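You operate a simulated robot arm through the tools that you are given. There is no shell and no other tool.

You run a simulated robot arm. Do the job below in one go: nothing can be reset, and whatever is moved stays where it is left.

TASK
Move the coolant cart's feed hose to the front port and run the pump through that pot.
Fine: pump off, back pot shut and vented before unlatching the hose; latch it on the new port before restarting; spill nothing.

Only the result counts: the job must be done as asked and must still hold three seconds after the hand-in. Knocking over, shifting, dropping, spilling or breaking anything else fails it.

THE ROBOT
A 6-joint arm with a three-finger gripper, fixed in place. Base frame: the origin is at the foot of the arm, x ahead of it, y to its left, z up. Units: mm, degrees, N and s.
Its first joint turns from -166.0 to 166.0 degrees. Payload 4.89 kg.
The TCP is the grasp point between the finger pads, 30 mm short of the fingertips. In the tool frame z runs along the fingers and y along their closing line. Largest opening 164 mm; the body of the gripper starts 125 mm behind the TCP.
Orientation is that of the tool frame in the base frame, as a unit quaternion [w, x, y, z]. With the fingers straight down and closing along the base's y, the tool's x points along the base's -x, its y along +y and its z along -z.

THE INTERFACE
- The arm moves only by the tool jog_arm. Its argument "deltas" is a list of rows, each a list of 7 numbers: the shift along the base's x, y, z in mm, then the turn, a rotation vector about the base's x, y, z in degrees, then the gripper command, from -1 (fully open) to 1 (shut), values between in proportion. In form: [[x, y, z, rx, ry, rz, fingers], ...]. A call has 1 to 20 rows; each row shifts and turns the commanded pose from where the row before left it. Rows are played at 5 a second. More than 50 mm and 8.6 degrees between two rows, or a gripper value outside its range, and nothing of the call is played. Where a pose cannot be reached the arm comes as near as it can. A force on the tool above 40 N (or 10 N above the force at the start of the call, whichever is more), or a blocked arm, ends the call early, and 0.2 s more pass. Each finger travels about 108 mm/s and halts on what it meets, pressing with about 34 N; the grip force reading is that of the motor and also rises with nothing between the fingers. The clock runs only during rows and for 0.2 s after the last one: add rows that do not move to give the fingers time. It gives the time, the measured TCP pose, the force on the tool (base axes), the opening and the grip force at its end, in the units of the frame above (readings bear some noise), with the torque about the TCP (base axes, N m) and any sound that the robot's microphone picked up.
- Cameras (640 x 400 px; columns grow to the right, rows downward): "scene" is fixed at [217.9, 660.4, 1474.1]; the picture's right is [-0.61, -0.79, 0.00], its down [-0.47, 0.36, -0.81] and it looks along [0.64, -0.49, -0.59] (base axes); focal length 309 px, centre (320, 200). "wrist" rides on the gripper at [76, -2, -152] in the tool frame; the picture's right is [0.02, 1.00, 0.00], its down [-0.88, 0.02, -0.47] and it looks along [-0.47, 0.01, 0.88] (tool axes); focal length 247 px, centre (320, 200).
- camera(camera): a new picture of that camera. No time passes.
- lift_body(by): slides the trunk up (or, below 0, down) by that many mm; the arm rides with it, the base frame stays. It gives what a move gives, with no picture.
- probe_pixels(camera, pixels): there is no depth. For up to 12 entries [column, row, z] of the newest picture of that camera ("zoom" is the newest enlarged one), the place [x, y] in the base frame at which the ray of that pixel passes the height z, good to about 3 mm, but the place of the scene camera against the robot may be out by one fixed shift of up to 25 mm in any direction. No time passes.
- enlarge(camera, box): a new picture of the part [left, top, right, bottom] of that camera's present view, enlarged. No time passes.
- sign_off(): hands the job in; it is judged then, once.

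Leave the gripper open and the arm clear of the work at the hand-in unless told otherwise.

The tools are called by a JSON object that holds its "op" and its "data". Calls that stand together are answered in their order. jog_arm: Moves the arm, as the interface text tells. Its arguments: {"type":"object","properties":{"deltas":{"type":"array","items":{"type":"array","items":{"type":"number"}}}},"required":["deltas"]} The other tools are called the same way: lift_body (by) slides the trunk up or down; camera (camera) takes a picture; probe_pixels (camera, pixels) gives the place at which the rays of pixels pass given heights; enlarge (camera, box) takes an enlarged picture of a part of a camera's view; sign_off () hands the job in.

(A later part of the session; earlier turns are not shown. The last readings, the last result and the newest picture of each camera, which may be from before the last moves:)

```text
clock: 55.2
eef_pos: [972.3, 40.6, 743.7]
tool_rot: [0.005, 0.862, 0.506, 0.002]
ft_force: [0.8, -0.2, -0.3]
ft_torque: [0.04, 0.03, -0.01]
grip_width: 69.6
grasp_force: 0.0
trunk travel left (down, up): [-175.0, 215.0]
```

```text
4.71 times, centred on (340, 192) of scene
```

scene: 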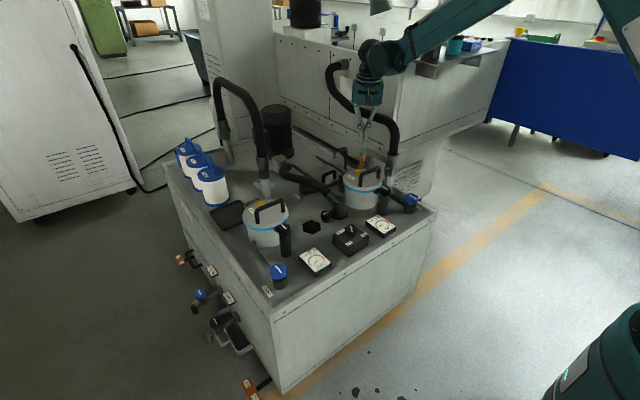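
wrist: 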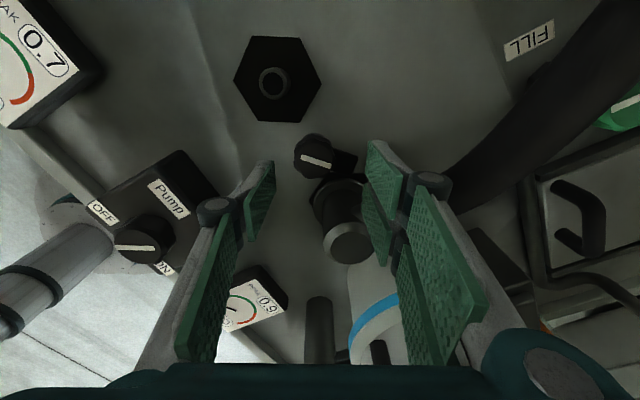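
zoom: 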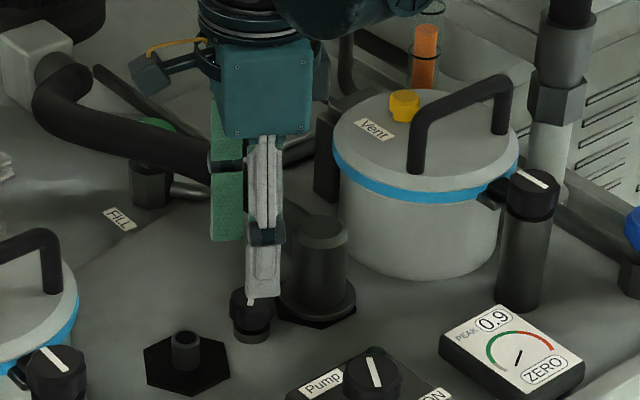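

Free again. I centre on the knob (x -2), narrow to 60 mm, descend to z≈707 and regrip.

{"op": "jog_arm", "data": {"deltas": [[-2, 0, 0, 0, 0, 0, 0.27], [0, 0, -18, 0, 0, 0, 0.27], [0, 0, -18.5, 0, 0, 0, 0.27], [0, 0, 0, 0, 0, 0, 0.45], [0, 0, 0, 0, 0, 0, 0.6], [0, 0, 0, 0, 0, 0, 0.75], [0, 0, 0, 0, 0, 0, 0.75]]}}

{"op": "jog_arm", "data": {"deltas": [[0, 0, 0, 0, 0, 4, 0.75], [0, 0, 0, 0, 0, 4, 0.75], [0, 0, 0, 0, 0, 4, 0.75], [0, 0, 0, 0, 0, 0, 0.75]]}}

{"op": "camera", "data": {"camera": "wrist"}}

```text
clock: 56.5
eef_pos: [968.7, 42.1, 706.9]
tool_rot: [0.003, 0.862, 0.507, 0.0]
ft_force: [-10.0, 2.7, 2.2]
ft_torque: [0.54, 0.24, 0.01]
grip_width: 37.5
grasp_force: 20.6
trunk travel left (down, up): [-175.0, 215.0]
stopped in row 6: the force on the tool passed its limit at 44 N (the readings are from after the stop); the commanded pose is now the measured one
```

```text
clock: 57.5
eef_pos: [969.3, 41.7, 707.4]
tool_rot: [0.004, 0.804, 0.595, 0.003]
ft_force: [-7.3, 9.4, 8.5]
ft_torque: [0.34, 0.19, 0.0]
grip_width: 37.1
grasp_force: 44.9
trunk travel left (down, up): [-175.0, 215.0]
```

```text
taken
```

wrist: 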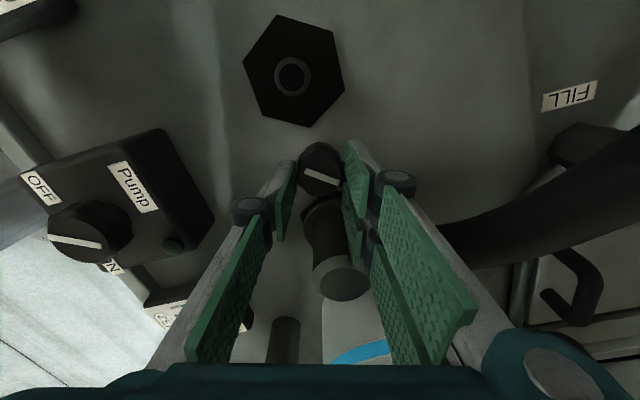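

Good, low load. Continue +16° per call.

{"op": "jog_arm", "data": {"deltas": [[0, 0, 0, 0, 0, 4, 0.75], [0, 0, 0, 0, 0, 4, 0.75], [0, 0, 0, 0, 0, 4, 0.75], [0, 0, 0, 0, 0, 4, 0.75], [0, 0, 0, 0, 0, 0, 0.75]]}}

{"op": "jog_arm", "data": {"deltas": [[0, 0, 0, 0, 0, 4, 0.75], [0, 0, 0, 0, 0, 4, 0.75], [0, 0, 0, 0, 0, 4, 0.75], [0, 0, 0, 0, 0, 4, 0.75], [0, 0, 0, 0, 0, 0, 0.75]]}}

{"op": "camera", "data": {"camera": "wrist"}}

{"op": "enlarge", "data": {"camera": "scene", "box": [300, 180, 370, 230]}}

```text
clock: 58.8
eef_pos: [968.9, 41.5, 708.1]
tool_rot: [0.003, 0.713, 0.701, 0.003]
ft_force: [15.5, 4.7, 18.5]
ft_torque: [0.04, -0.52, -0.04]
grip_width: 37.2
grasp_force: 44.2
trunk travel left (down, up): [-175.0, 215.0]
```

```text
clock: 59.3
eef_pos: [969.6, 41.5, 707.1]
tool_rot: [0.003, 0.671, 0.742, 0.002]
ft_force: [-0.5, -0.4, 7.0]
ft_torque: [0.23, 0.11, 0.04]
grip_width: 36.9
grasp_force: 45.0
trunk travel left (down, up): [-175.0, 215.0]
stopped in row 2: the force on the tool passed its limit at 41 N (the readings are from after the stop); the commanded pose is now the measured one
```

```text
taken
```

wrist: 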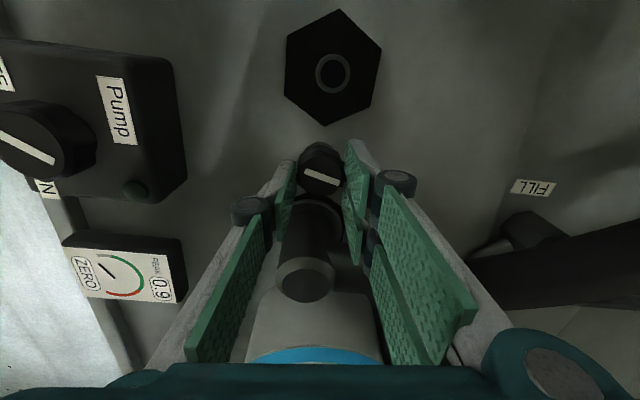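

```text
8.00 times, centred on (335, 205) of scene
```

zoom: 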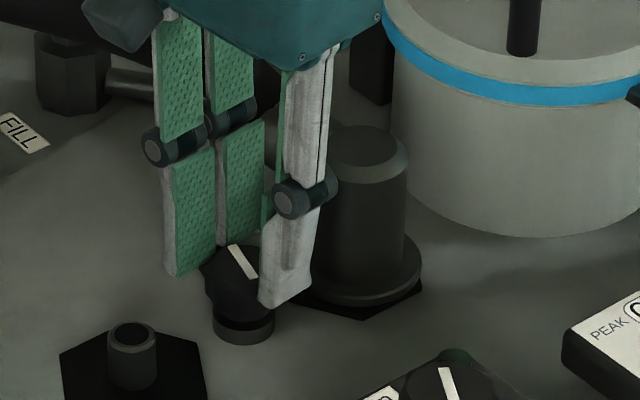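

About 78° turned in total. Continue on to about +115°.

{"op": "jog_arm", "data": {"deltas": [[0.2, 0, 0, 0, 0, 4, 0.75], [0.2, 0, 0, 0, 0, 4, 0.75], [0.2, 0, 0, 0, 0, 4, 0.75], [0, 0, 0, 0, 0, 0, 0.75]]}}

{"op": "jog_arm", "data": {"deltas": [[0.3, 0, 0, 0, 0, 4, 0.75], [0.3, 0, 0, 0, 0, 4, 0.75], [0.3, 0, 0, 0, 0, 4, 0.75], [0, 0, 0, 0, 0, 0, 0.75]]}}

{"op": "camera", "data": {"camera": "wrist"}}

{"op": "enlarge", "data": {"camera": "scene", "box": [300, 180, 370, 230]}}

```text
clock: 60.3
eef_pos: [970.3, 41.1, 707.0]
tool_rot: [0.002, 0.589, 0.808, 0.003]
ft_force: [-3.9, 8.4, 1.0]
ft_torque: [0.17, 0.1, 0.02]
grip_width: 37.1
grasp_force: 45.2
trunk travel left (down, up): [-175.0, 215.0]
```

```text
clock: 61.3
eef_pos: [969.9, 40.8, 709.0]
tool_rot: [0.002, 0.501, 0.865, 0.003]
ft_force: [5.6, 16.6, 10.8]
ft_torque: [0.61, -0.09, -0.01]
grip_width: 37.3
grasp_force: 44.9
trunk travel left (down, up): [-175.0, 215.0]
```

```text
taken
```

wrist: 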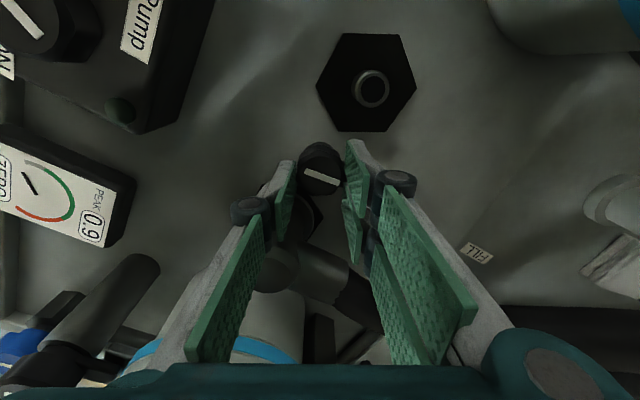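

```text
8.00 times, centred on (335, 205) of scene
```

zoom: 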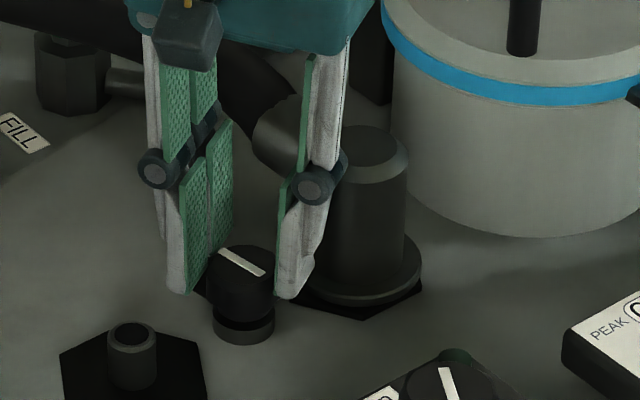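

The latch passed 90° without a stop (tab now ≈103°, pointing away from the coupling), so it can later swing on to the front port. I release and rise.

{"op": "jog_arm", "data": {"deltas": [[0, 0, 0, 0, 0, 0, 0.4], [0, 0, 0, 0, 0, 0, 0.15], [0, 0, 0, 0, 0, 0, 0.15], [0, 0, 35, 0, 0, 0, 0.15], [0, 0, 45, 0, 0, 0, 0.15], [0, 0, 45, 0, 0, 0, 0.15], [-40, 0, 25, 0, 0, -8, 0.15], [-40, 0, 0, 0, 0, -8, 0.15], [0, 0, 0, 0, 0, -8, 0.15], [0, 0, 0, 0, 0, -6, 0.15], [0, 0, 0, 0, 0, 0, 0.15]]}}

{"op": "camera", "data": {"camera": "wrist"}}

{"op": "enlarge", "data": {"camera": "scene", "box": [300, 180, 370, 230]}}

{"op": "camera", "data": {"camera": "scene"}}

```text
clock: 63.7
eef_pos: [890.1, 41.3, 858.2]
tool_rot: [0.002, 0.709, 0.705, 0.001]
ft_force: [0.4, 0.6, 0.1]
ft_torque: [-0.02, -0.01, -0.04]
grip_width: 69.8
grasp_force: 0.0
trunk travel left (down, up): [-175.0, 215.0]
```

```text
taken
```

wrist: 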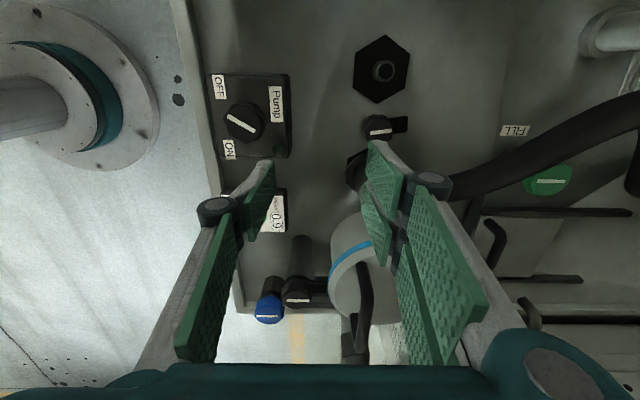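

```text
8.00 times, centred on (335, 205) of scene
```

zoom: 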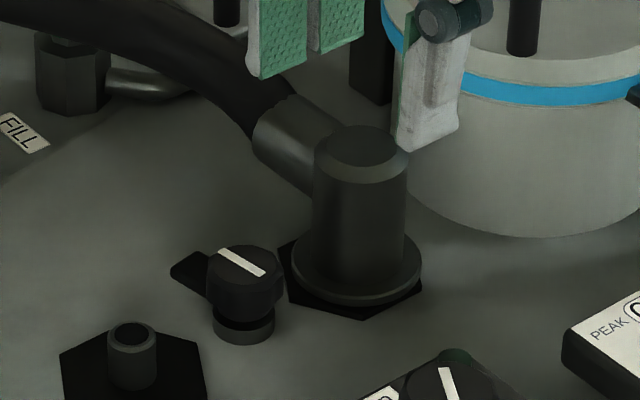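

```text
taken
```

scene: 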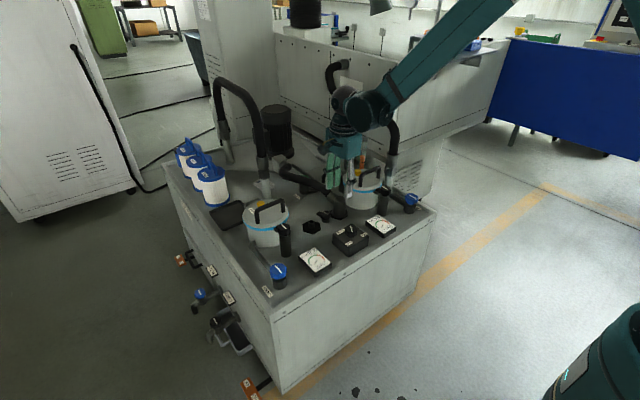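

The latch is open with its tab pointing away (+x). Next, grasp the coupling body (vertical cylinder at ≈(965,-28), top z≈733) with fingers closing along y. I move above it in neutral orientation with a ~66 mm opening.

{"op": "jog_arm", "data": {"deltas": [[6, -6, 0, 0, 0, 8.2, 0.2], [6, -6, 0, 0, 0, 8.2, 0.2], [7, -6, 0, 0, 0, 8.2, 0.2], [7, -6, 0, 0, 0, 8.2, 0.2], [7, -6, 0, 0, 0, 8.2, 0.2], [7, -6, 0, 0, 0, 8.2, 0.2], [7, -6, 0, 0, 0, 8.2, 0.2], [7, -6, 0, 0, 0, 8.2, 0.2], [7, -7, 0, 0, 0, 8.2, 0.2], [7, -7, 0, 0, 0, 8.2, 0.2], [7, -7, 0, 0, 0, 8, 0.2], [0, 0, 0, 0, 0, 0, 0.2]]}}

{"op": "camera", "data": {"camera": "wrist"}}

{"op": "enlarge", "data": {"camera": "wrist", "box": [270, 100, 370, 170]}}

```text
clock: 66.3
eef_pos: [966.9, -27.8, 857.1]
tool_rot: [0.001, 0.001, 1.0, 0.002]
ft_force: [0.1, 0.5, -0.1]
ft_torque: [-0.02, -0.02, -0.02]
grip_width: 65.6
grasp_force: 0.0
trunk travel left (down, up): [-175.0, 215.0]
```

```text
taken
```

wrist: 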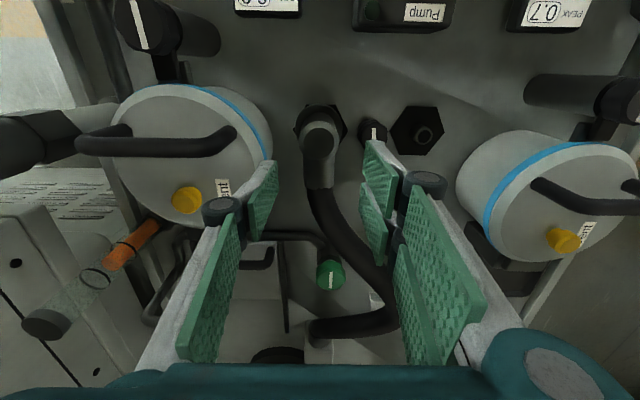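

```text
5.71 times, centred on (320, 135) of wrist
```

zoom: 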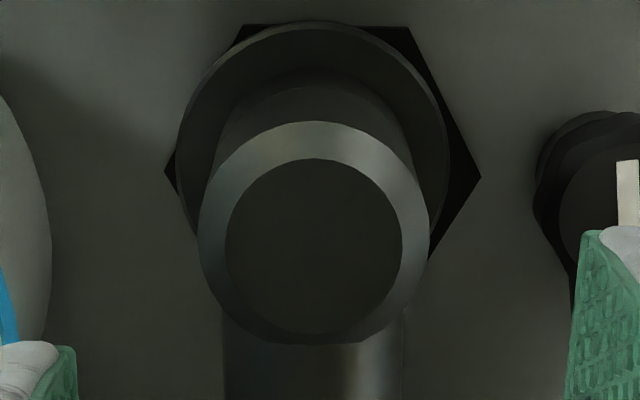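

Coupling top is at (319,143); it's ≈(970,-29), matching the port spacing of 70 mm either side of the latch. I shift +3 x, -1 y and descend to z≈745.

{"op": "jog_arm", "data": {"deltas": [[3, -1, -40, 0, 0, 0, 0.2], [0, 0, -40, 0, 0, 0, 0.2], [0, 0, -32, 0, 0, 0, 0.2], [0, 0, 0, 0, 0, 0, 0.2]]}}

{"op": "camera", "data": {"camera": "wrist"}}

{"op": "enlarge", "data": {"camera": "scene", "box": [290, 160, 390, 230]}}

```text
clock: 67.3
eef_pos: [969.3, -27.9, 744.4]
tool_rot: [0.0, 0.002, 1.0, 0.003]
ft_force: [-0.1, -0.3, -0.4]
ft_torque: [-0.02, 0.03, -0.02]
grip_width: 65.6
grasp_force: 0.1
trunk travel left (down, up): [-175.0, 215.0]
```

```text
taken
```

wrist: 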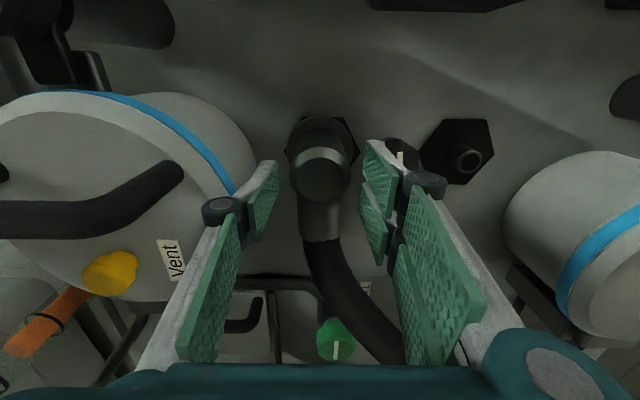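

```text
5.71 times, centred on (340, 195) of scene
```

zoom: 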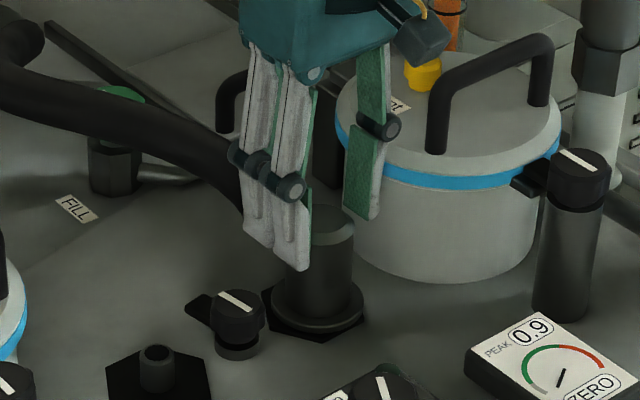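

Well centred. Lower to z≈712 and close on the coupling body.

{"op": "jog_arm", "data": {"deltas": [[0, 0, -16, 0, 0, 0, 0.2], [0, 0, -16, 0, 0, 0, 0.2], [0, 0, 0, 0, 0, 0, 0.35], [0, 0, 0, 0, 0, 0, 0.5], [0, 0, 0, 0, 0, 0, 0.65], [0, 0, 0, 0, 0, 0, 0.65]]}}

{"op": "camera", "data": {"camera": "wrist"}}

{"op": "enlarge", "data": {"camera": "scene", "box": [290, 160, 390, 230]}}

```text
clock: 68.7
eef_pos: [969.2, -28.0, 712.9]
tool_rot: [0.002, 0.001, 1.0, 0.004]
ft_force: [-1.9, 2.3, 1.3]
ft_torque: [0.06, 0.29, -0.08]
grip_width: 46.6
grasp_force: 34.2
trunk travel left (down, up): [-175.0, 215.0]
```

```text
taken
```

wrist: 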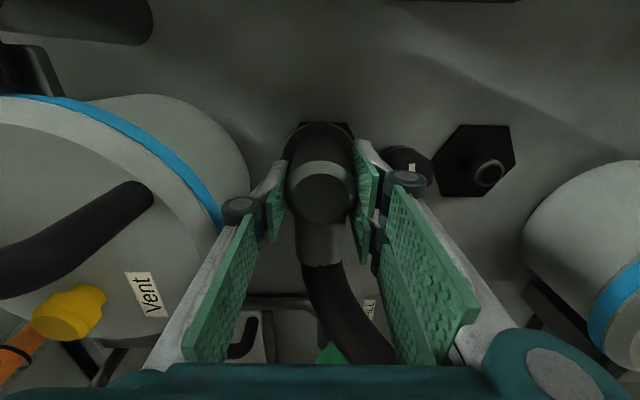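

```text
5.71 times, centred on (340, 195) of scene
```

zoom: 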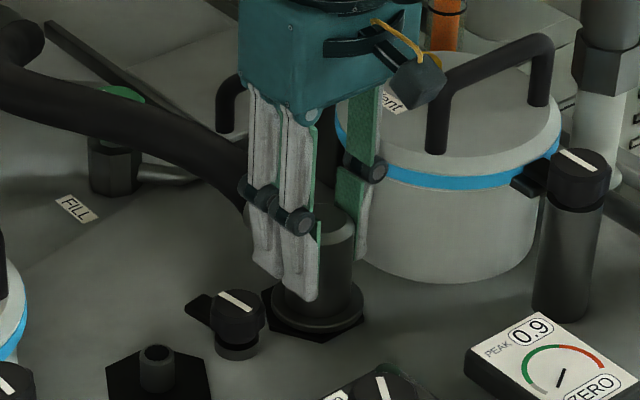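

Gripped (46.6 mm) at (969.2,-28.0,712.9) with no load. Before lifting, I measure the exact spacing of the two port hexagons with the scene camera (the fixed shift cancels in a difference).

{"op": "enlarge", "data": {"camera": "scene", "box": [300, 200, 360, 240]}}

{"op": "enlarge", "data": {"camera": "wrist", "box": [270, 100, 530, 220]}}

```text
10.00 times, centred on (330, 220) of scene
```

zoom: 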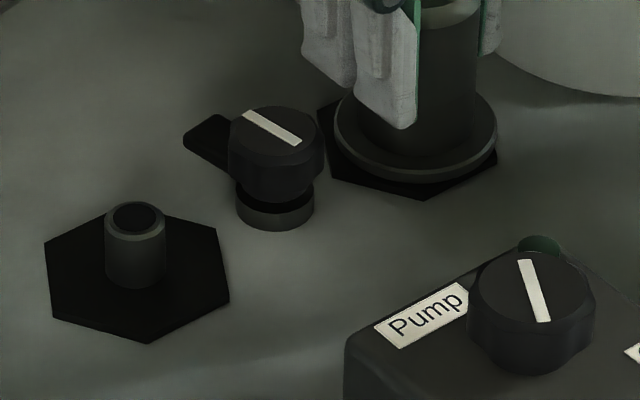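

```text
2.46 times, centred on (400, 160) of wrist
```

zoom: 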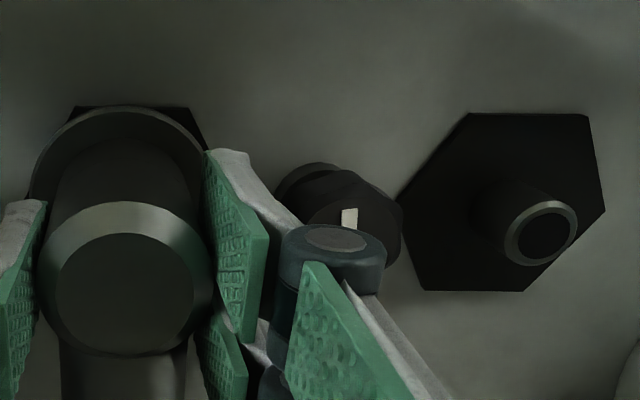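

{"op": "probe_pixels", "data": {"camera": "scene", "pixels": [[312.8, 234.3, 645], [340.2, 219.9, 645], [321.0, 230.3, 645], [347.7, 216.0, 645], [303.3, 231.8, 645], [331.0, 217.9, 645], [302.5, 224.3, 645], [311.5, 221.7, 674], [325.5, 221.2, 648]]}}

```text
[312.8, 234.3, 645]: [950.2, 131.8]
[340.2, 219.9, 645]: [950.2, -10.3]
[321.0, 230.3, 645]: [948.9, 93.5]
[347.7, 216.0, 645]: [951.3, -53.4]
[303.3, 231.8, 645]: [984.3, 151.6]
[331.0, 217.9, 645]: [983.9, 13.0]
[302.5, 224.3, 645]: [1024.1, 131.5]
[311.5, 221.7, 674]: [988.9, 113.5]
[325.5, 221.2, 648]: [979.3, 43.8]
```

The spacing is ≈140 mm purely in y. Now I lift the coupling slowly, checking for load.

{"op": "jog_arm", "data": {"deltas": [[0, 0, 4, 0, 0, 0, 0.7], [0, 0, 6, 0, 0, 0, 0.7], [0, 0, 8, 0, 0, 0, 0.7], [0, 0, 0, 0, 0, 0, 0.7]]}}

{"op": "camera", "data": {"camera": "wrist"}}

{"op": "enlarge", "data": {"camera": "scene", "box": [290, 160, 390, 230]}}

```text
clock: 69.7
eef_pos: [969.9, -28.3, 730.2]
tool_rot: [0.001, 0.002, 1.0, 0.004]
ft_force: [4.8, 2.8, -6.3]
ft_torque: [0.19, -0.24, -0.04]
grip_width: 46.5
grasp_force: 34.5
trunk travel left (down, up): [-175.0, 215.0]
```

```text
taken
```

wrist: 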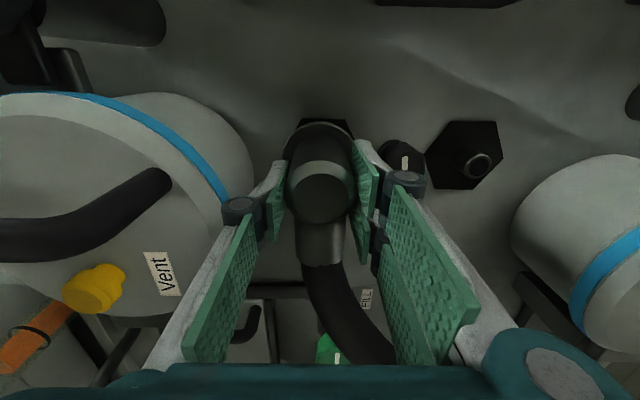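

```text
5.71 times, centred on (340, 195) of scene
```

zoom: 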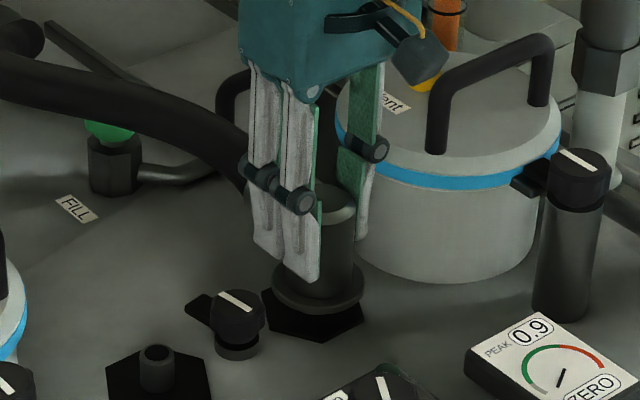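

The coupling rises with the grip, load only ~6 N. Continue lifting another 45 mm.

{"op": "jog_arm", "data": {"deltas": [[0, 0, 10, 0, 0, 0, 0.7], [0, 0, 12, 0, 0, 0, 0.7], [0, 0, 12, 0, 0, 0, 0.7], [0, 0, 11, 0, 0, 0, 0.7], [0, 0, 0, 0, 0, 0, 0.7]]}}

{"op": "enlarge", "data": {"camera": "scene", "box": [260, 150, 390, 240]}}

{"op": "camera", "data": {"camera": "wrist"}}

```text
clock: 70.9
eef_pos: [970.2, -27.9, 775.9]
tool_rot: [0.0, 0.002, 1.0, 0.004]
ft_force: [-0.5, 0.1, -8.1]
ft_torque: [-0.01, 0.01, 0.01]
grip_width: 46.2
grasp_force: 33.7
trunk travel left (down, up): [-175.0, 215.0]
```

```text
4.44 times, centred on (325, 195) of scene
```

zoom: 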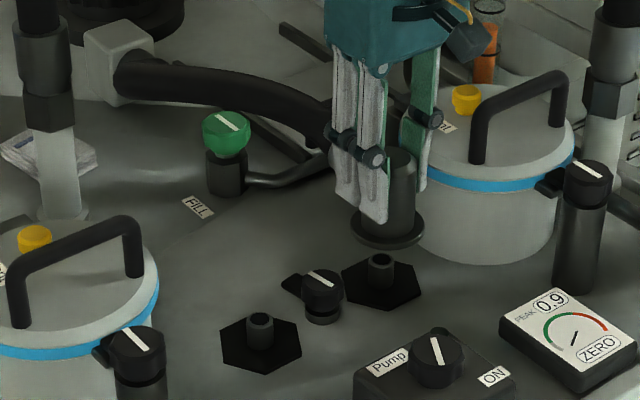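

```text
taken
```

wrist: 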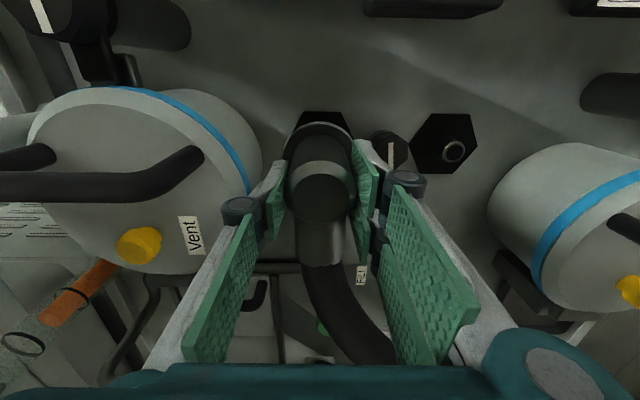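

Both stubs are now visible. I measure the stub spacing precisely with an enlarged scene view.

{"op": "enlarge", "data": {"camera": "scene", "box": [300, 198, 360, 238]}}

```text
10.00 times, centred on (330, 218) of scene
```

zoom: 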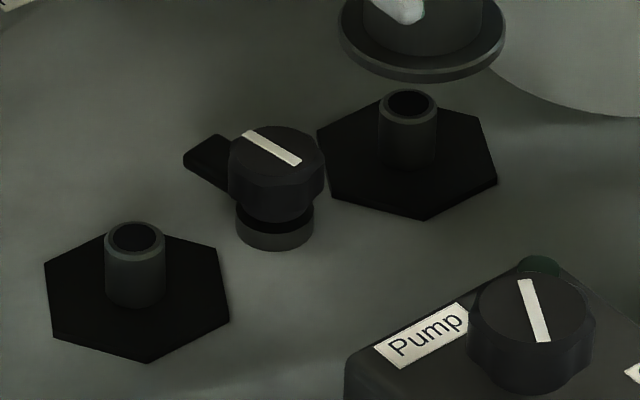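

{"op": "probe_pixels", "data": {"camera": "zoom", "pixels": [[135, 237, 674], [408, 104, 674], [135, 237, 665], [408, 104, 665], [45, 265, 645], [318, 132, 645], [148, 363, 645], [423, 220, 645], [230, 322, 645], [497, 180, 645], [278, 147, 689]]}}

```text
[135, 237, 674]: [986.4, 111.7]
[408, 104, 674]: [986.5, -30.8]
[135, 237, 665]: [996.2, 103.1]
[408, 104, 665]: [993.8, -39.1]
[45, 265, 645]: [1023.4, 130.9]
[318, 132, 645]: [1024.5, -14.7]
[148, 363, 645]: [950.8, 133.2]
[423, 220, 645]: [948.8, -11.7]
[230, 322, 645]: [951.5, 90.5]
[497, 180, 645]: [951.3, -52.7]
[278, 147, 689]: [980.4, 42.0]
```

To calibrate the scene scale, I compare the BACK knob and pump knob (both touched: y=-274.5 and 59.6, tops ~722).

{"op": "enlarge", "data": {"camera": "scene", "box": [335, 185, 425, 245]}}

```text
6.67 times, centred on (380, 215) of scene
```

zoom: 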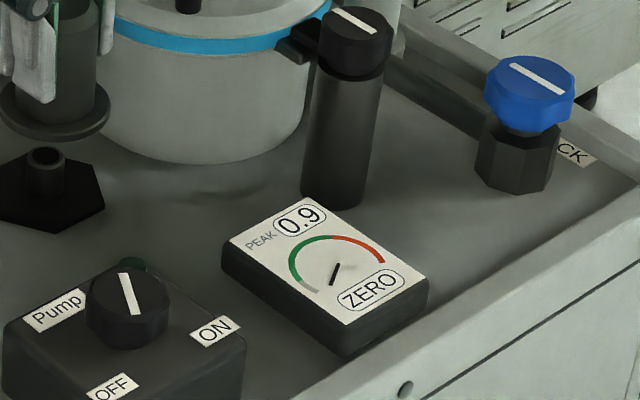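

{"op": "probe_pixels", "data": {"camera": "zoom", "pixels": [[129, 294, 722], [537, 76, 722], [129, 294, 735], [537, 76, 735], [129, 294, 710], [537, 76, 710], [46, 156, 674]]}}

```text
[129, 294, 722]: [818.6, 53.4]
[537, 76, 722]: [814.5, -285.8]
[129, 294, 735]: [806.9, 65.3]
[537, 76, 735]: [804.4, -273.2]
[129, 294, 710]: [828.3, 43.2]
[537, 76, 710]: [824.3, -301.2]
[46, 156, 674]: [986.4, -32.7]
```

The spacing comes out at 140–141 mm. In the current view the flange centre is +14 zoom px right of the stub centre and its lower rim 22 px above it — I'll reproduce that over the front stub. Moving +140 mm in y at this height.

{"op": "jog_arm", "data": {"deltas": [[0, 10, 4, 0, 0, 0, 0.7], [0, 15, 0, 0, 0, 0, 0.7], [0, 20, 0, 0, 0, 0, 0.7], [0, 20, 0, 0, 0, 0, 0.7], [0, 20, 0, 0, 0, 0, 0.7], [0, 20, 0, 0, 0, 0, 0.7], [0, 20, 0, 0, 0, 0, 0.7], [0, 15, -4, 0, 0, 0, 0.7], [0, 0, 0, 0, 0, 0, 0.7]]}}

{"op": "camera", "data": {"camera": "wrist"}}

{"op": "enlarge", "data": {"camera": "scene", "box": [260, 150, 390, 240]}}

{"op": "enlarge", "data": {"camera": "scene", "box": [280, 205, 340, 245]}}

```text
clock: 72.9
eef_pos: [970.4, 112.6, 776.0]
tool_rot: [0.0, 0.002, 1.0, 0.004]
ft_force: [0.1, -0.1, -8.1]
ft_torque: [0.02, 0.04, -0.01]
grip_width: 46.4
grasp_force: 34.0
trunk travel left (down, up): [-175.0, 215.0]
```

```text
taken
```

wrist: 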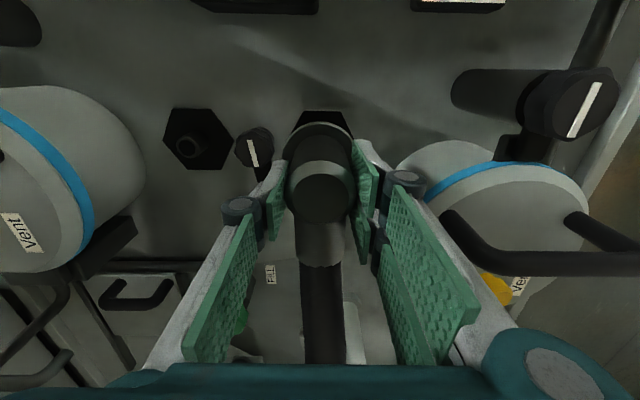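

```text
4.44 times, centred on (325, 195) of scene
```

zoom: 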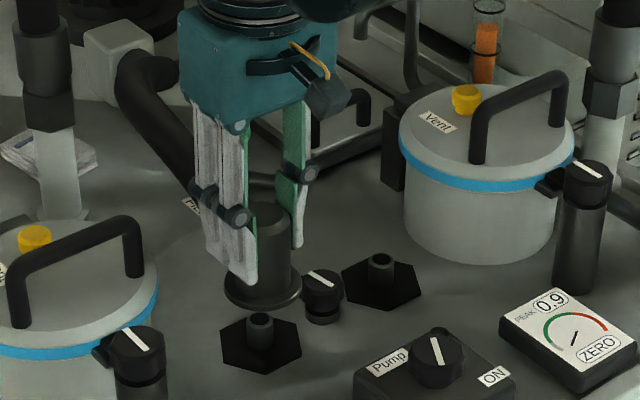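

```text
10.00 times, centred on (310, 225) of scene
```

zoom: 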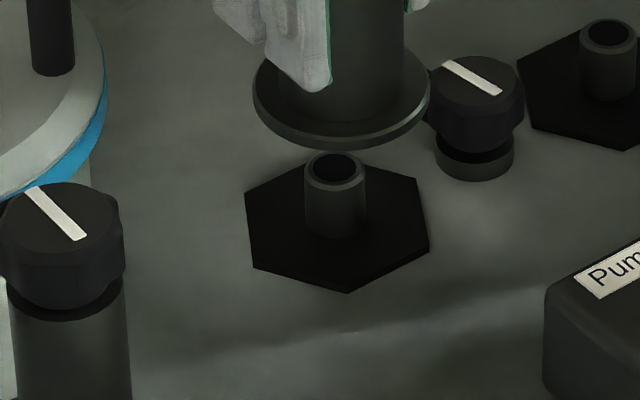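

The relative geometry over the front stub matches the back one within ~1 mm. I lower 30 mm and compare again.

{"op": "jog_arm", "data": {"deltas": [[0, 0, -10, 0, 0, 0, 0.7], [0, 0, -10, 0, 0, 0, 0.7], [0, 0, -10, 0, 0, 0, 0.7], [0, 0, 0, 0, 0, 0, 0.7]]}}

{"op": "enlarge", "data": {"camera": "scene", "box": [280, 205, 340, 245]}}

{"op": "camera", "data": {"camera": "wrist"}}

```text
clock: 73.9
eef_pos: [968.1, 111.9, 745.8]
tool_rot: [0.0, 0.001, 1.0, 0.003]
ft_force: [0.2, 0.3, -8.5]
ft_torque: [0.01, 0.06, -0.02]
grip_width: 46.3
grasp_force: 34.4
trunk travel left (down, up): [-175.0, 215.0]
```

```text
10.00 times, centred on (310, 225) of scene
```

zoom: 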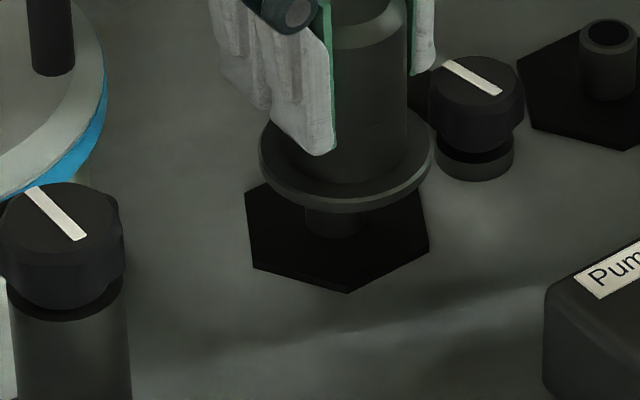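

```text
taken
```

wrist: 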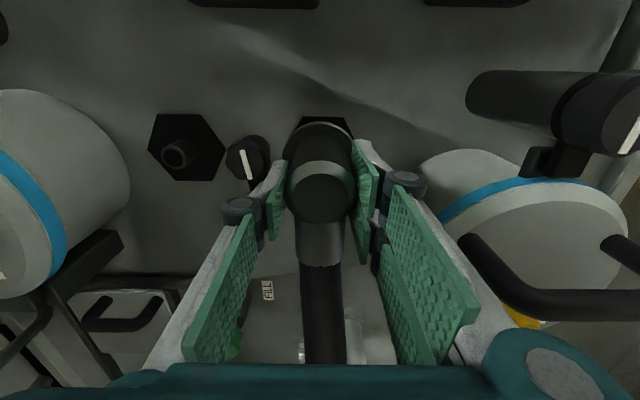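

Still aligned (flange offset from stub same as when seated at the back). Lowering slowly onto the stub.

{"op": "jog_arm", "data": {"deltas": [[0, 0, -4, 0, 0, 0, 0.7], [0, 0, -4, 0, 0, 0, 0.7], [0, 0, -4, 0, 0, 0, 0.7], [0, 0, 0, 0, 0, 0, 0.7]]}}

{"op": "jog_arm", "data": {"deltas": [[0, 0, -4, 0, 0, 0, 0.7], [0, 0, -4, 0, 0, 0, 0.7], [0, 0, -4, 0, 0, 0, 0.7], [0, 0, 0, 0, 0, 0, 0.7]]}}

{"op": "enlarge", "data": {"camera": "scene", "box": [280, 205, 340, 245]}}

```text
clock: 74.9
eef_pos: [970.3, 111.3, 731.9]
tool_rot: [0.0, 0.002, 1.0, 0.003]
ft_force: [0.4, 0.0, -9.4]
ft_torque: [-0.03, 0.16, 0.02]
grip_width: 46.4
grasp_force: 34.7
trunk travel left (down, up): [-175.0, 215.0]
```

```text
clock: 75.9
eef_pos: [969.1, 111.8, 722.3]
tool_rot: [0.0, 0.002, 1.0, 0.004]
ft_force: [0.1, 0.4, -7.8]
ft_torque: [0.0, 0.06, -0.02]
grip_width: 46.4
grasp_force: 34.2
trunk travel left (down, up): [-175.0, 215.0]
```

```text
10.00 times, centred on (310, 225) of scene
```

zoom: 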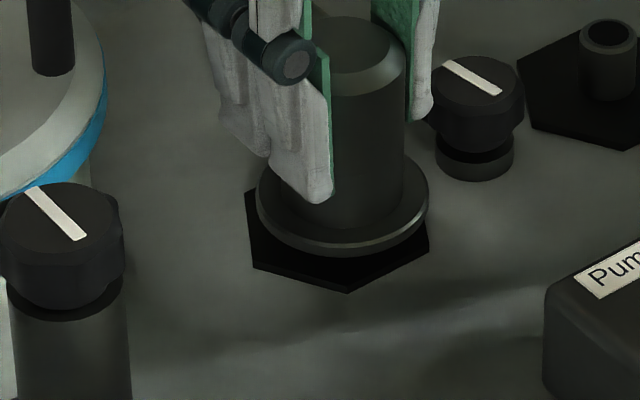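

No resistance yet at z≈722. Continue the last ~9 mm in 2 mm steps.

{"op": "jog_arm", "data": {"deltas": [[0, 0, -3, 0, 0, 0, 0.7], [0, 0, -3, 0, 0, 0, 0.7], [0, 0, -2, 0, 0, 0, 0.7], [0, 0, -1, 0, 0, 0, 0.7], [0, 0, 0, 0, 0, 0, 0.7]]}}

{"op": "enlarge", "data": {"camera": "scene", "box": [280, 205, 340, 245]}}

```text
clock: 77.1
eef_pos: [969.6, 111.8, 714.0]
tool_rot: [0.0, 0.002, 1.0, 0.003]
ft_force: [2.0, 4.8, 6.4]
ft_torque: [-0.24, -0.04, 0.02]
grip_width: 46.3
grasp_force: 34.0
trunk travel left (down, up): [-175.0, 215.0]
```

```text
10.00 times, centred on (310, 225) of scene
```

zoom: 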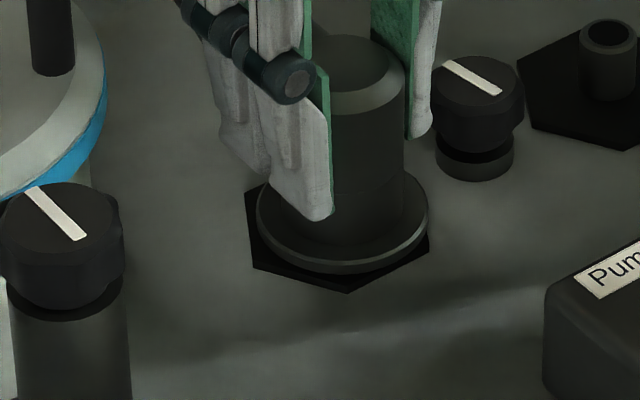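

Contact is felt (load changed from -8 to +6 N): seated. I press 1 mm more to be sure.

{"op": "jog_arm", "data": {"deltas": [[0, 0, -0.7, 0, 0, 0, 0.7], [0, 0, -0.5, 0, 0, 0, 0.7], [0, 0, 0, 0, 0, 0, 0.7]]}}

{"op": "enlarge", "data": {"camera": "scene", "box": [280, 205, 340, 245]}}

```text
clock: 77.9
eef_pos: [969.2, 111.5, 713.3]
tool_rot: [0.0, 0.002, 1.0, 0.004]
ft_force: [4.3, 9.8, 18.4]
ft_torque: [0.29, 0.57, -0.22]
grip_width: 46.2
grasp_force: 33.6
trunk travel left (down, up): [-175.0, 215.0]
```

```text
10.00 times, centred on (310, 225) of scene
```

zoom: 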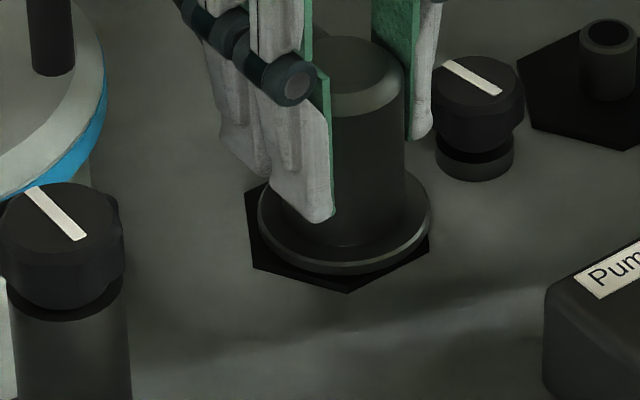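

Seated. I release (opening limited to ~66 mm because of the latch knob) and rise.

{"op": "jog_arm", "data": {"deltas": [[0, 0, 0.8, 0, 0, 0, 0.55], [0, 0, 0, 0, 0, 0, 0.35], [0, 0, 0, 0, 0, 0, 0.22], [0, 0, 0, 0, 0, 0, 0.22], [0, 0, 30, 0, 0, 0, 0.22], [0, 0, 40, 0, 0, 0, 0.22], [0, 0, 45, 0, 0, 0, 0.22], [0, 0, 0, 0, 0, 0, 0.22]]}}

{"op": "enlarge", "data": {"camera": "scene", "box": [260, 150, 390, 240]}}

{"op": "camera", "data": {"camera": "wrist"}}

```text
clock: 79.7
eef_pos: [968.0, 111.4, 830.7]
tool_rot: [0.001, 0.002, 1.0, 0.003]
ft_force: [0.5, 0.7, -0.5]
ft_torque: [0.04, -0.01, -0.02]
grip_width: 64.1
grasp_force: 0.1
trunk travel left (down, up): [-175.0, 215.0]
```

```text
4.44 times, centred on (325, 195) of scene
```

zoom: 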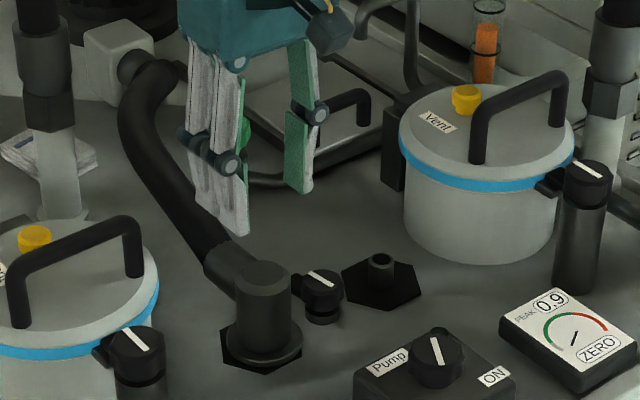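

```text
taken
```

wrist: 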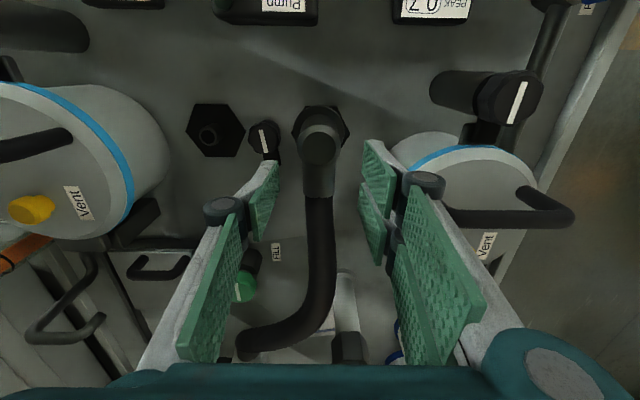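

The coupling sits on the front port. Now the latch must swing another ~77° counter-clockwise to point at +y. I move above the latch (970,41) at z≈850, rotating to -138° so that the whole remaining turn can be done in one grasp.

{"op": "jog_arm", "data": {"deltas": [[0, 0, 15, 0, 0, -8.1, 0.1], [0, -8, 5, 0, 0, -8.1, 0.1], [0, -10, 0, 0, 0, -8.1, 0.1], [0, -10, 0, 0, 0, -8.1, 0.1], [0, -10, 0, 0, 0, -8.1, 0.1], [0, -10, 0, 0, 0, -8.1, 0.1], [0, -10, 0, 0, 0, -8.1, 0.1], [1, -10, 0, 0, 0, -8.1, 0.1], [1, -2, 0, 0, 0, -8.1, 0.1], [0, 0, 0, 0, 0, -8.1, 0.1], [0, 0, 0, 0, 0, -8.1, 0.1], [0, 0, 0, 0, 0, -8.1, 0.1], [0, 0, 0, 0, 0, -8.1, 0.1], [0, 0, 0, 0, 0, -8.1, 0.1], [0, 0, 0, 0, 0, -8.1, 0.1], [0, 0, 0, 0, 0, -8.1, 0.1], [0, 0, 0, 0, 0, -8.1, 0.1], [0, 0, 0, 0, 0, 0, 0.1]]}}

{"op": "camera", "data": {"camera": "wrist"}}

{"op": "enlarge", "data": {"camera": "wrist", "box": [260, 80, 380, 190]}}

```text
clock: 83.5
eef_pos: [970.9, 41.9, 847.4]
tool_rot: [0.004, 0.934, 0.358, 0.0]
ft_force: [0.2, -0.1, 0.7]
ft_torque: [0.01, 0.01, 0.02]
grip_width: 73.9
grasp_force: 0.2
trunk travel left (down, up): [-175.0, 215.0]
```

```text
taken
```

wrist: 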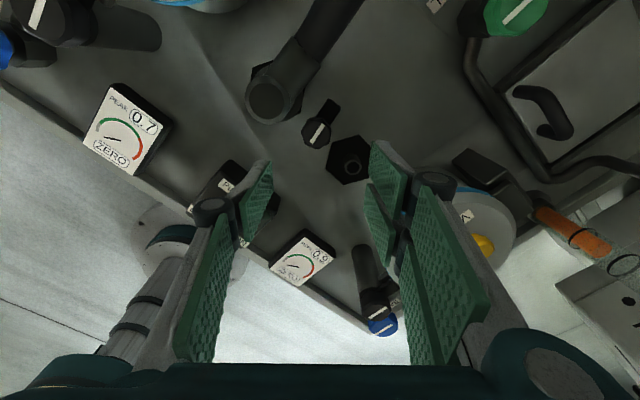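

```text
3.64 times, centred on (320, 135) of wrist
```

zoom: 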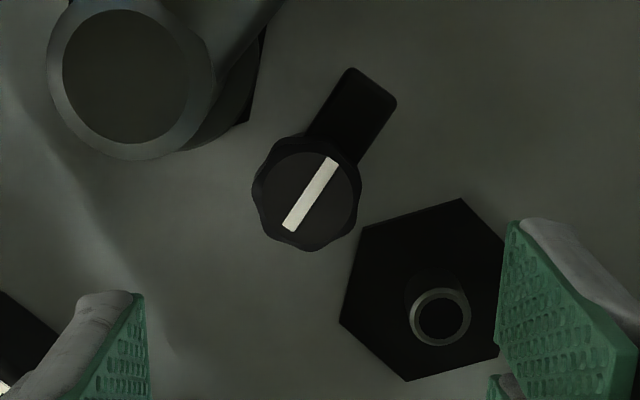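

Clear view: tab points to +x. The knob is at (317,133), about 2–3 mm toward -x. I shift x -2.5 and descend to z≈745.

{"op": "jog_arm", "data": {"deltas": [[-2.5, 0, -40, 0, 0, 0, 0.15], [0, 0, -40, 0, 0, 0, 0.2], [0, 0, -22, 0, 0, 0, 0.2], [0, 0, 0, 0, 0, 0, 0.2]]}}

{"op": "camera", "data": {"camera": "wrist"}}

{"op": "enlarge", "data": {"camera": "wrist", "box": [260, 100, 380, 210]}}

```text
clock: 84.5
eef_pos: [969.2, 43.5, 744.1]
tool_rot: [0.005, 0.933, 0.36, 0.0]
ft_force: [-0.5, 0.0, -1.0]
ft_torque: [-0.01, 0.02, 0.02]
grip_width: 65.7
grasp_force: 0.0
trunk travel left (down, up): [-175.0, 215.0]
```

```text
taken
```

wrist: 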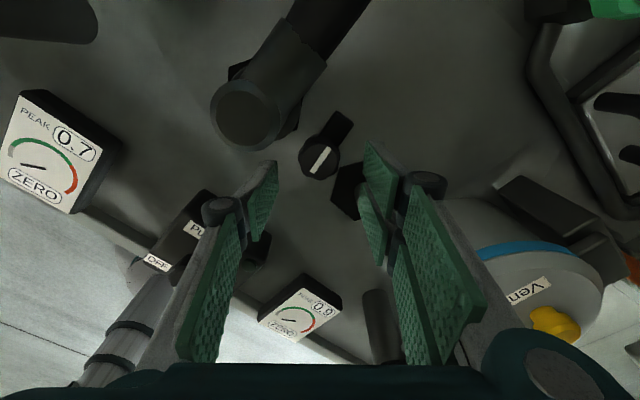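

```text
3.64 times, centred on (320, 155) of wrist
```

zoom: 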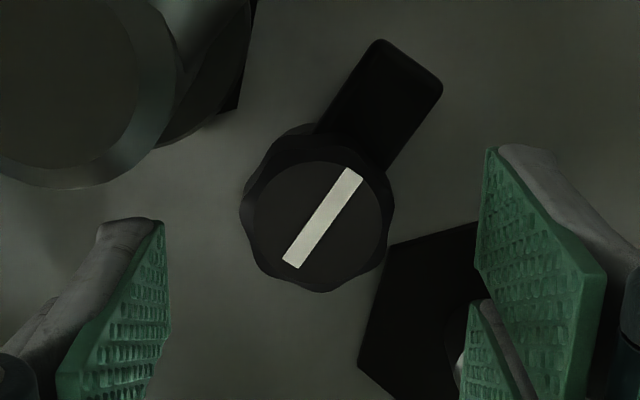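

Aligned. Narrow to 56 mm, descend 37 mm and grip.

{"op": "jog_arm", "data": {"deltas": [[0, 0, 0, 0, 0, 0, 0.32], [0, 0, -18, 0, 0, 0, 0.32], [0, 0, -19, 0, 0, 0, 0.32], [0, 0, 0, 0, 0, 0, 0.45], [0, 0, 0, 0, 0, 0, 0.55], [0, 0, 0, 0, 0, 0, 0.65], [0, 0, 0, 0, 0, 0, 0.75]]}}

{"op": "jog_arm", "data": {"deltas": [[0, 0, 0, 0, 0, 4, 0.75], [0, 0, 0, 0, 0, 4, 0.75], [0, 0, 0, 0, 0, 4, 0.75], [0, 0, 0, 0, 0, 0, 0.75]]}}

{"op": "camera", "data": {"camera": "wrist"}}

```text
clock: 86.1
eef_pos: [967.2, 43.4, 708.1]
tool_rot: [0.003, 0.933, 0.36, 0.001]
ft_force: [-6.5, 4.8, -2.5]
ft_torque: [0.24, 0.14, 0.02]
grip_width: 37.7
grasp_force: 44.8
trunk travel left (down, up): [-175.0, 215.0]
```

```text
clock: 87.1
eef_pos: [967.4, 43.1, 708.9]
tool_rot: [0.003, 0.89, 0.455, 0.002]
ft_force: [-15.4, 9.5, -7.3]
ft_torque: [0.06, 0.56, 0.04]
grip_width: 37.4
grasp_force: 44.7
trunk travel left (down, up): [-175.0, 215.0]
```

```text
taken
```

wrist: 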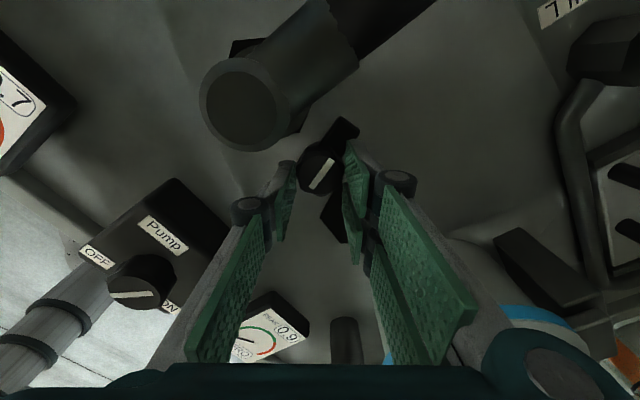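

Turning well. Continue with slight easing toward (-x,+y).

{"op": "jog_arm", "data": {"deltas": [[-0.4, 0.2, 0, 0, 0, 4, 0.75], [0, 0, 0, 0, 0, 4, 0.75], [0, 0, 0, 0, 0, 4, 0.75], [0, 0, 0, 0, 0, 0, 0.75]]}}

{"op": "jog_arm", "data": {"deltas": [[0, 0, 0, 0, 0, 4, 0.75], [0, 0, 0, 0, 0, 4, 0.75], [0, 0, 0, 0, 0, 4, 0.75], [0, 0, 0, 0, 0, 0, 0.75]]}}

{"op": "jog_arm", "data": {"deltas": [[0, 0, 0, 0, 0, 4, 0.75], [0, 0, 0, 0, 0, 4, 0.75], [0, 0, 0, 0, 0, 4, 0.75], [0, 0, 0, 0, 0, 0, 0.75]]}}

{"op": "camera", "data": {"camera": "wrist"}}

{"op": "enlarge", "data": {"camera": "scene", "box": [290, 190, 350, 235]}}

```text
clock: 88.1
eef_pos: [969.7, 42.7, 709.1]
tool_rot: [0.003, 0.838, 0.546, 0.001]
ft_force: [-17.7, 5.5, -14.5]
ft_torque: [-0.05, 0.58, 0.06]
grip_width: 37.4
grasp_force: 44.7
trunk travel left (down, up): [-175.0, 215.0]
```

```text
clock: 89.1
eef_pos: [969.2, 41.6, 708.6]
tool_rot: [0.004, 0.776, 0.63, 0.002]
ft_force: [-3.0, 2.9, -7.4]
ft_torque: [0.08, 0.1, -0.02]
grip_width: 37.7
grasp_force: 45.2
trunk travel left (down, up): [-175.0, 215.0]
```

```text
clock: 90.1
eef_pos: [969.2, 42.1, 708.1]
tool_rot: [0.004, 0.707, 0.707, 0.002]
ft_force: [22.1, 0.9, 3.2]
ft_torque: [-0.01, -0.63, -0.07]
grip_width: 37.6
grasp_force: 45.0
trunk travel left (down, up): [-175.0, 215.0]
```

```text
taken
```

wrist: 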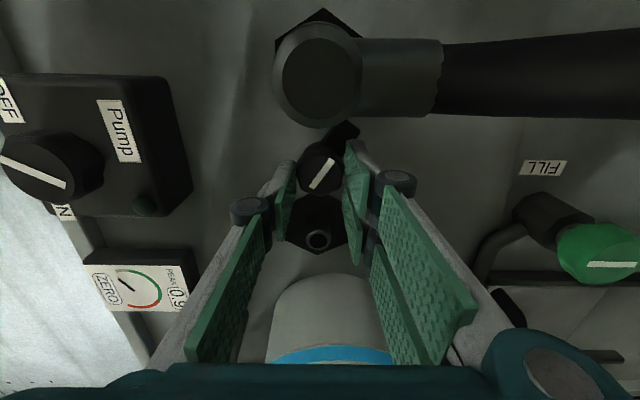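

```text
8.89 times, centred on (320, 212) of scene
```

zoom: 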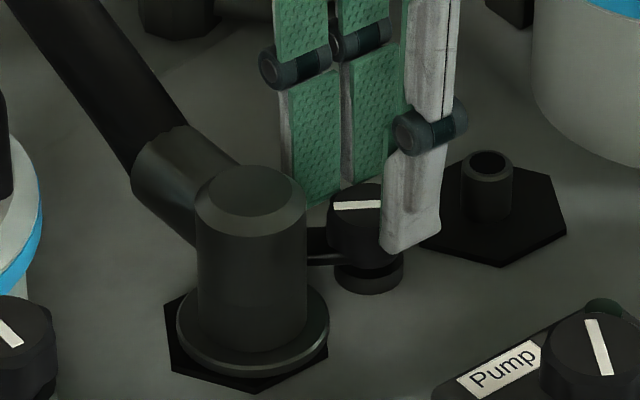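

About 36° remain. Ease x and continue.

{"op": "jog_arm", "data": {"deltas": [[0.6, 0, 0, 0, 0, 4, 0.75], [0.3, 0, 0, 0, 0, 4, 0.75], [0.3, 0, 0, 0, 0, 4, 0.75], [0, 0, 0, 0, 0, 0, 0.75]]}}

{"op": "jog_arm", "data": {"deltas": [[0.3, 0, 0, 0, 0, 4, 0.75], [0.3, 0, 0, 0, 0, 4, 0.75], [0.2, 0, 0, 0, 0, 4, 0.75], [0, 0, 0, 0, 0, 0, 0.75]]}}

{"op": "camera", "data": {"camera": "wrist"}}

{"op": "enlarge", "data": {"camera": "scene", "box": [290, 190, 350, 235]}}

```text
clock: 91.1
eef_pos: [969.3, 42.5, 708.1]
tool_rot: [0.002, 0.629, 0.778, 0.003]
ft_force: [16.7, 1.5, 2.9]
ft_torque: [-0.08, -0.41, -0.08]
grip_width: 37.3
grasp_force: 45.2
trunk travel left (down, up): [-175.0, 215.0]
```

```text
clock: 92.1
eef_pos: [971.2, 42.9, 708.5]
tool_rot: [0.002, 0.544, 0.839, 0.002]
ft_force: [20.1, 4.3, 9.1]
ft_torque: [0.1, -0.61, -0.02]
grip_width: 37.6
grasp_force: 44.7
trunk travel left (down, up): [-175.0, 215.0]
```

```text
taken
```

wrist: 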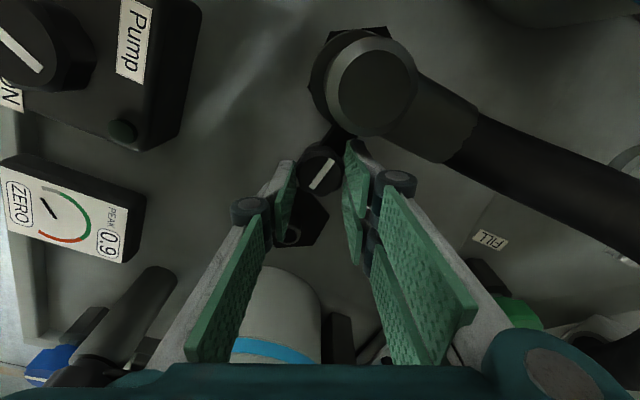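

```text
8.89 times, centred on (320, 212) of scene
```

zoom: 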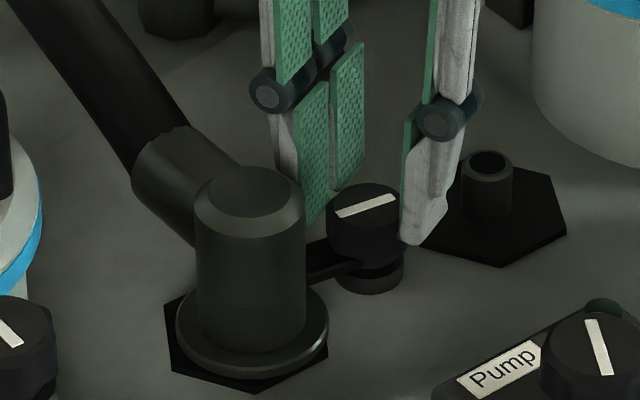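

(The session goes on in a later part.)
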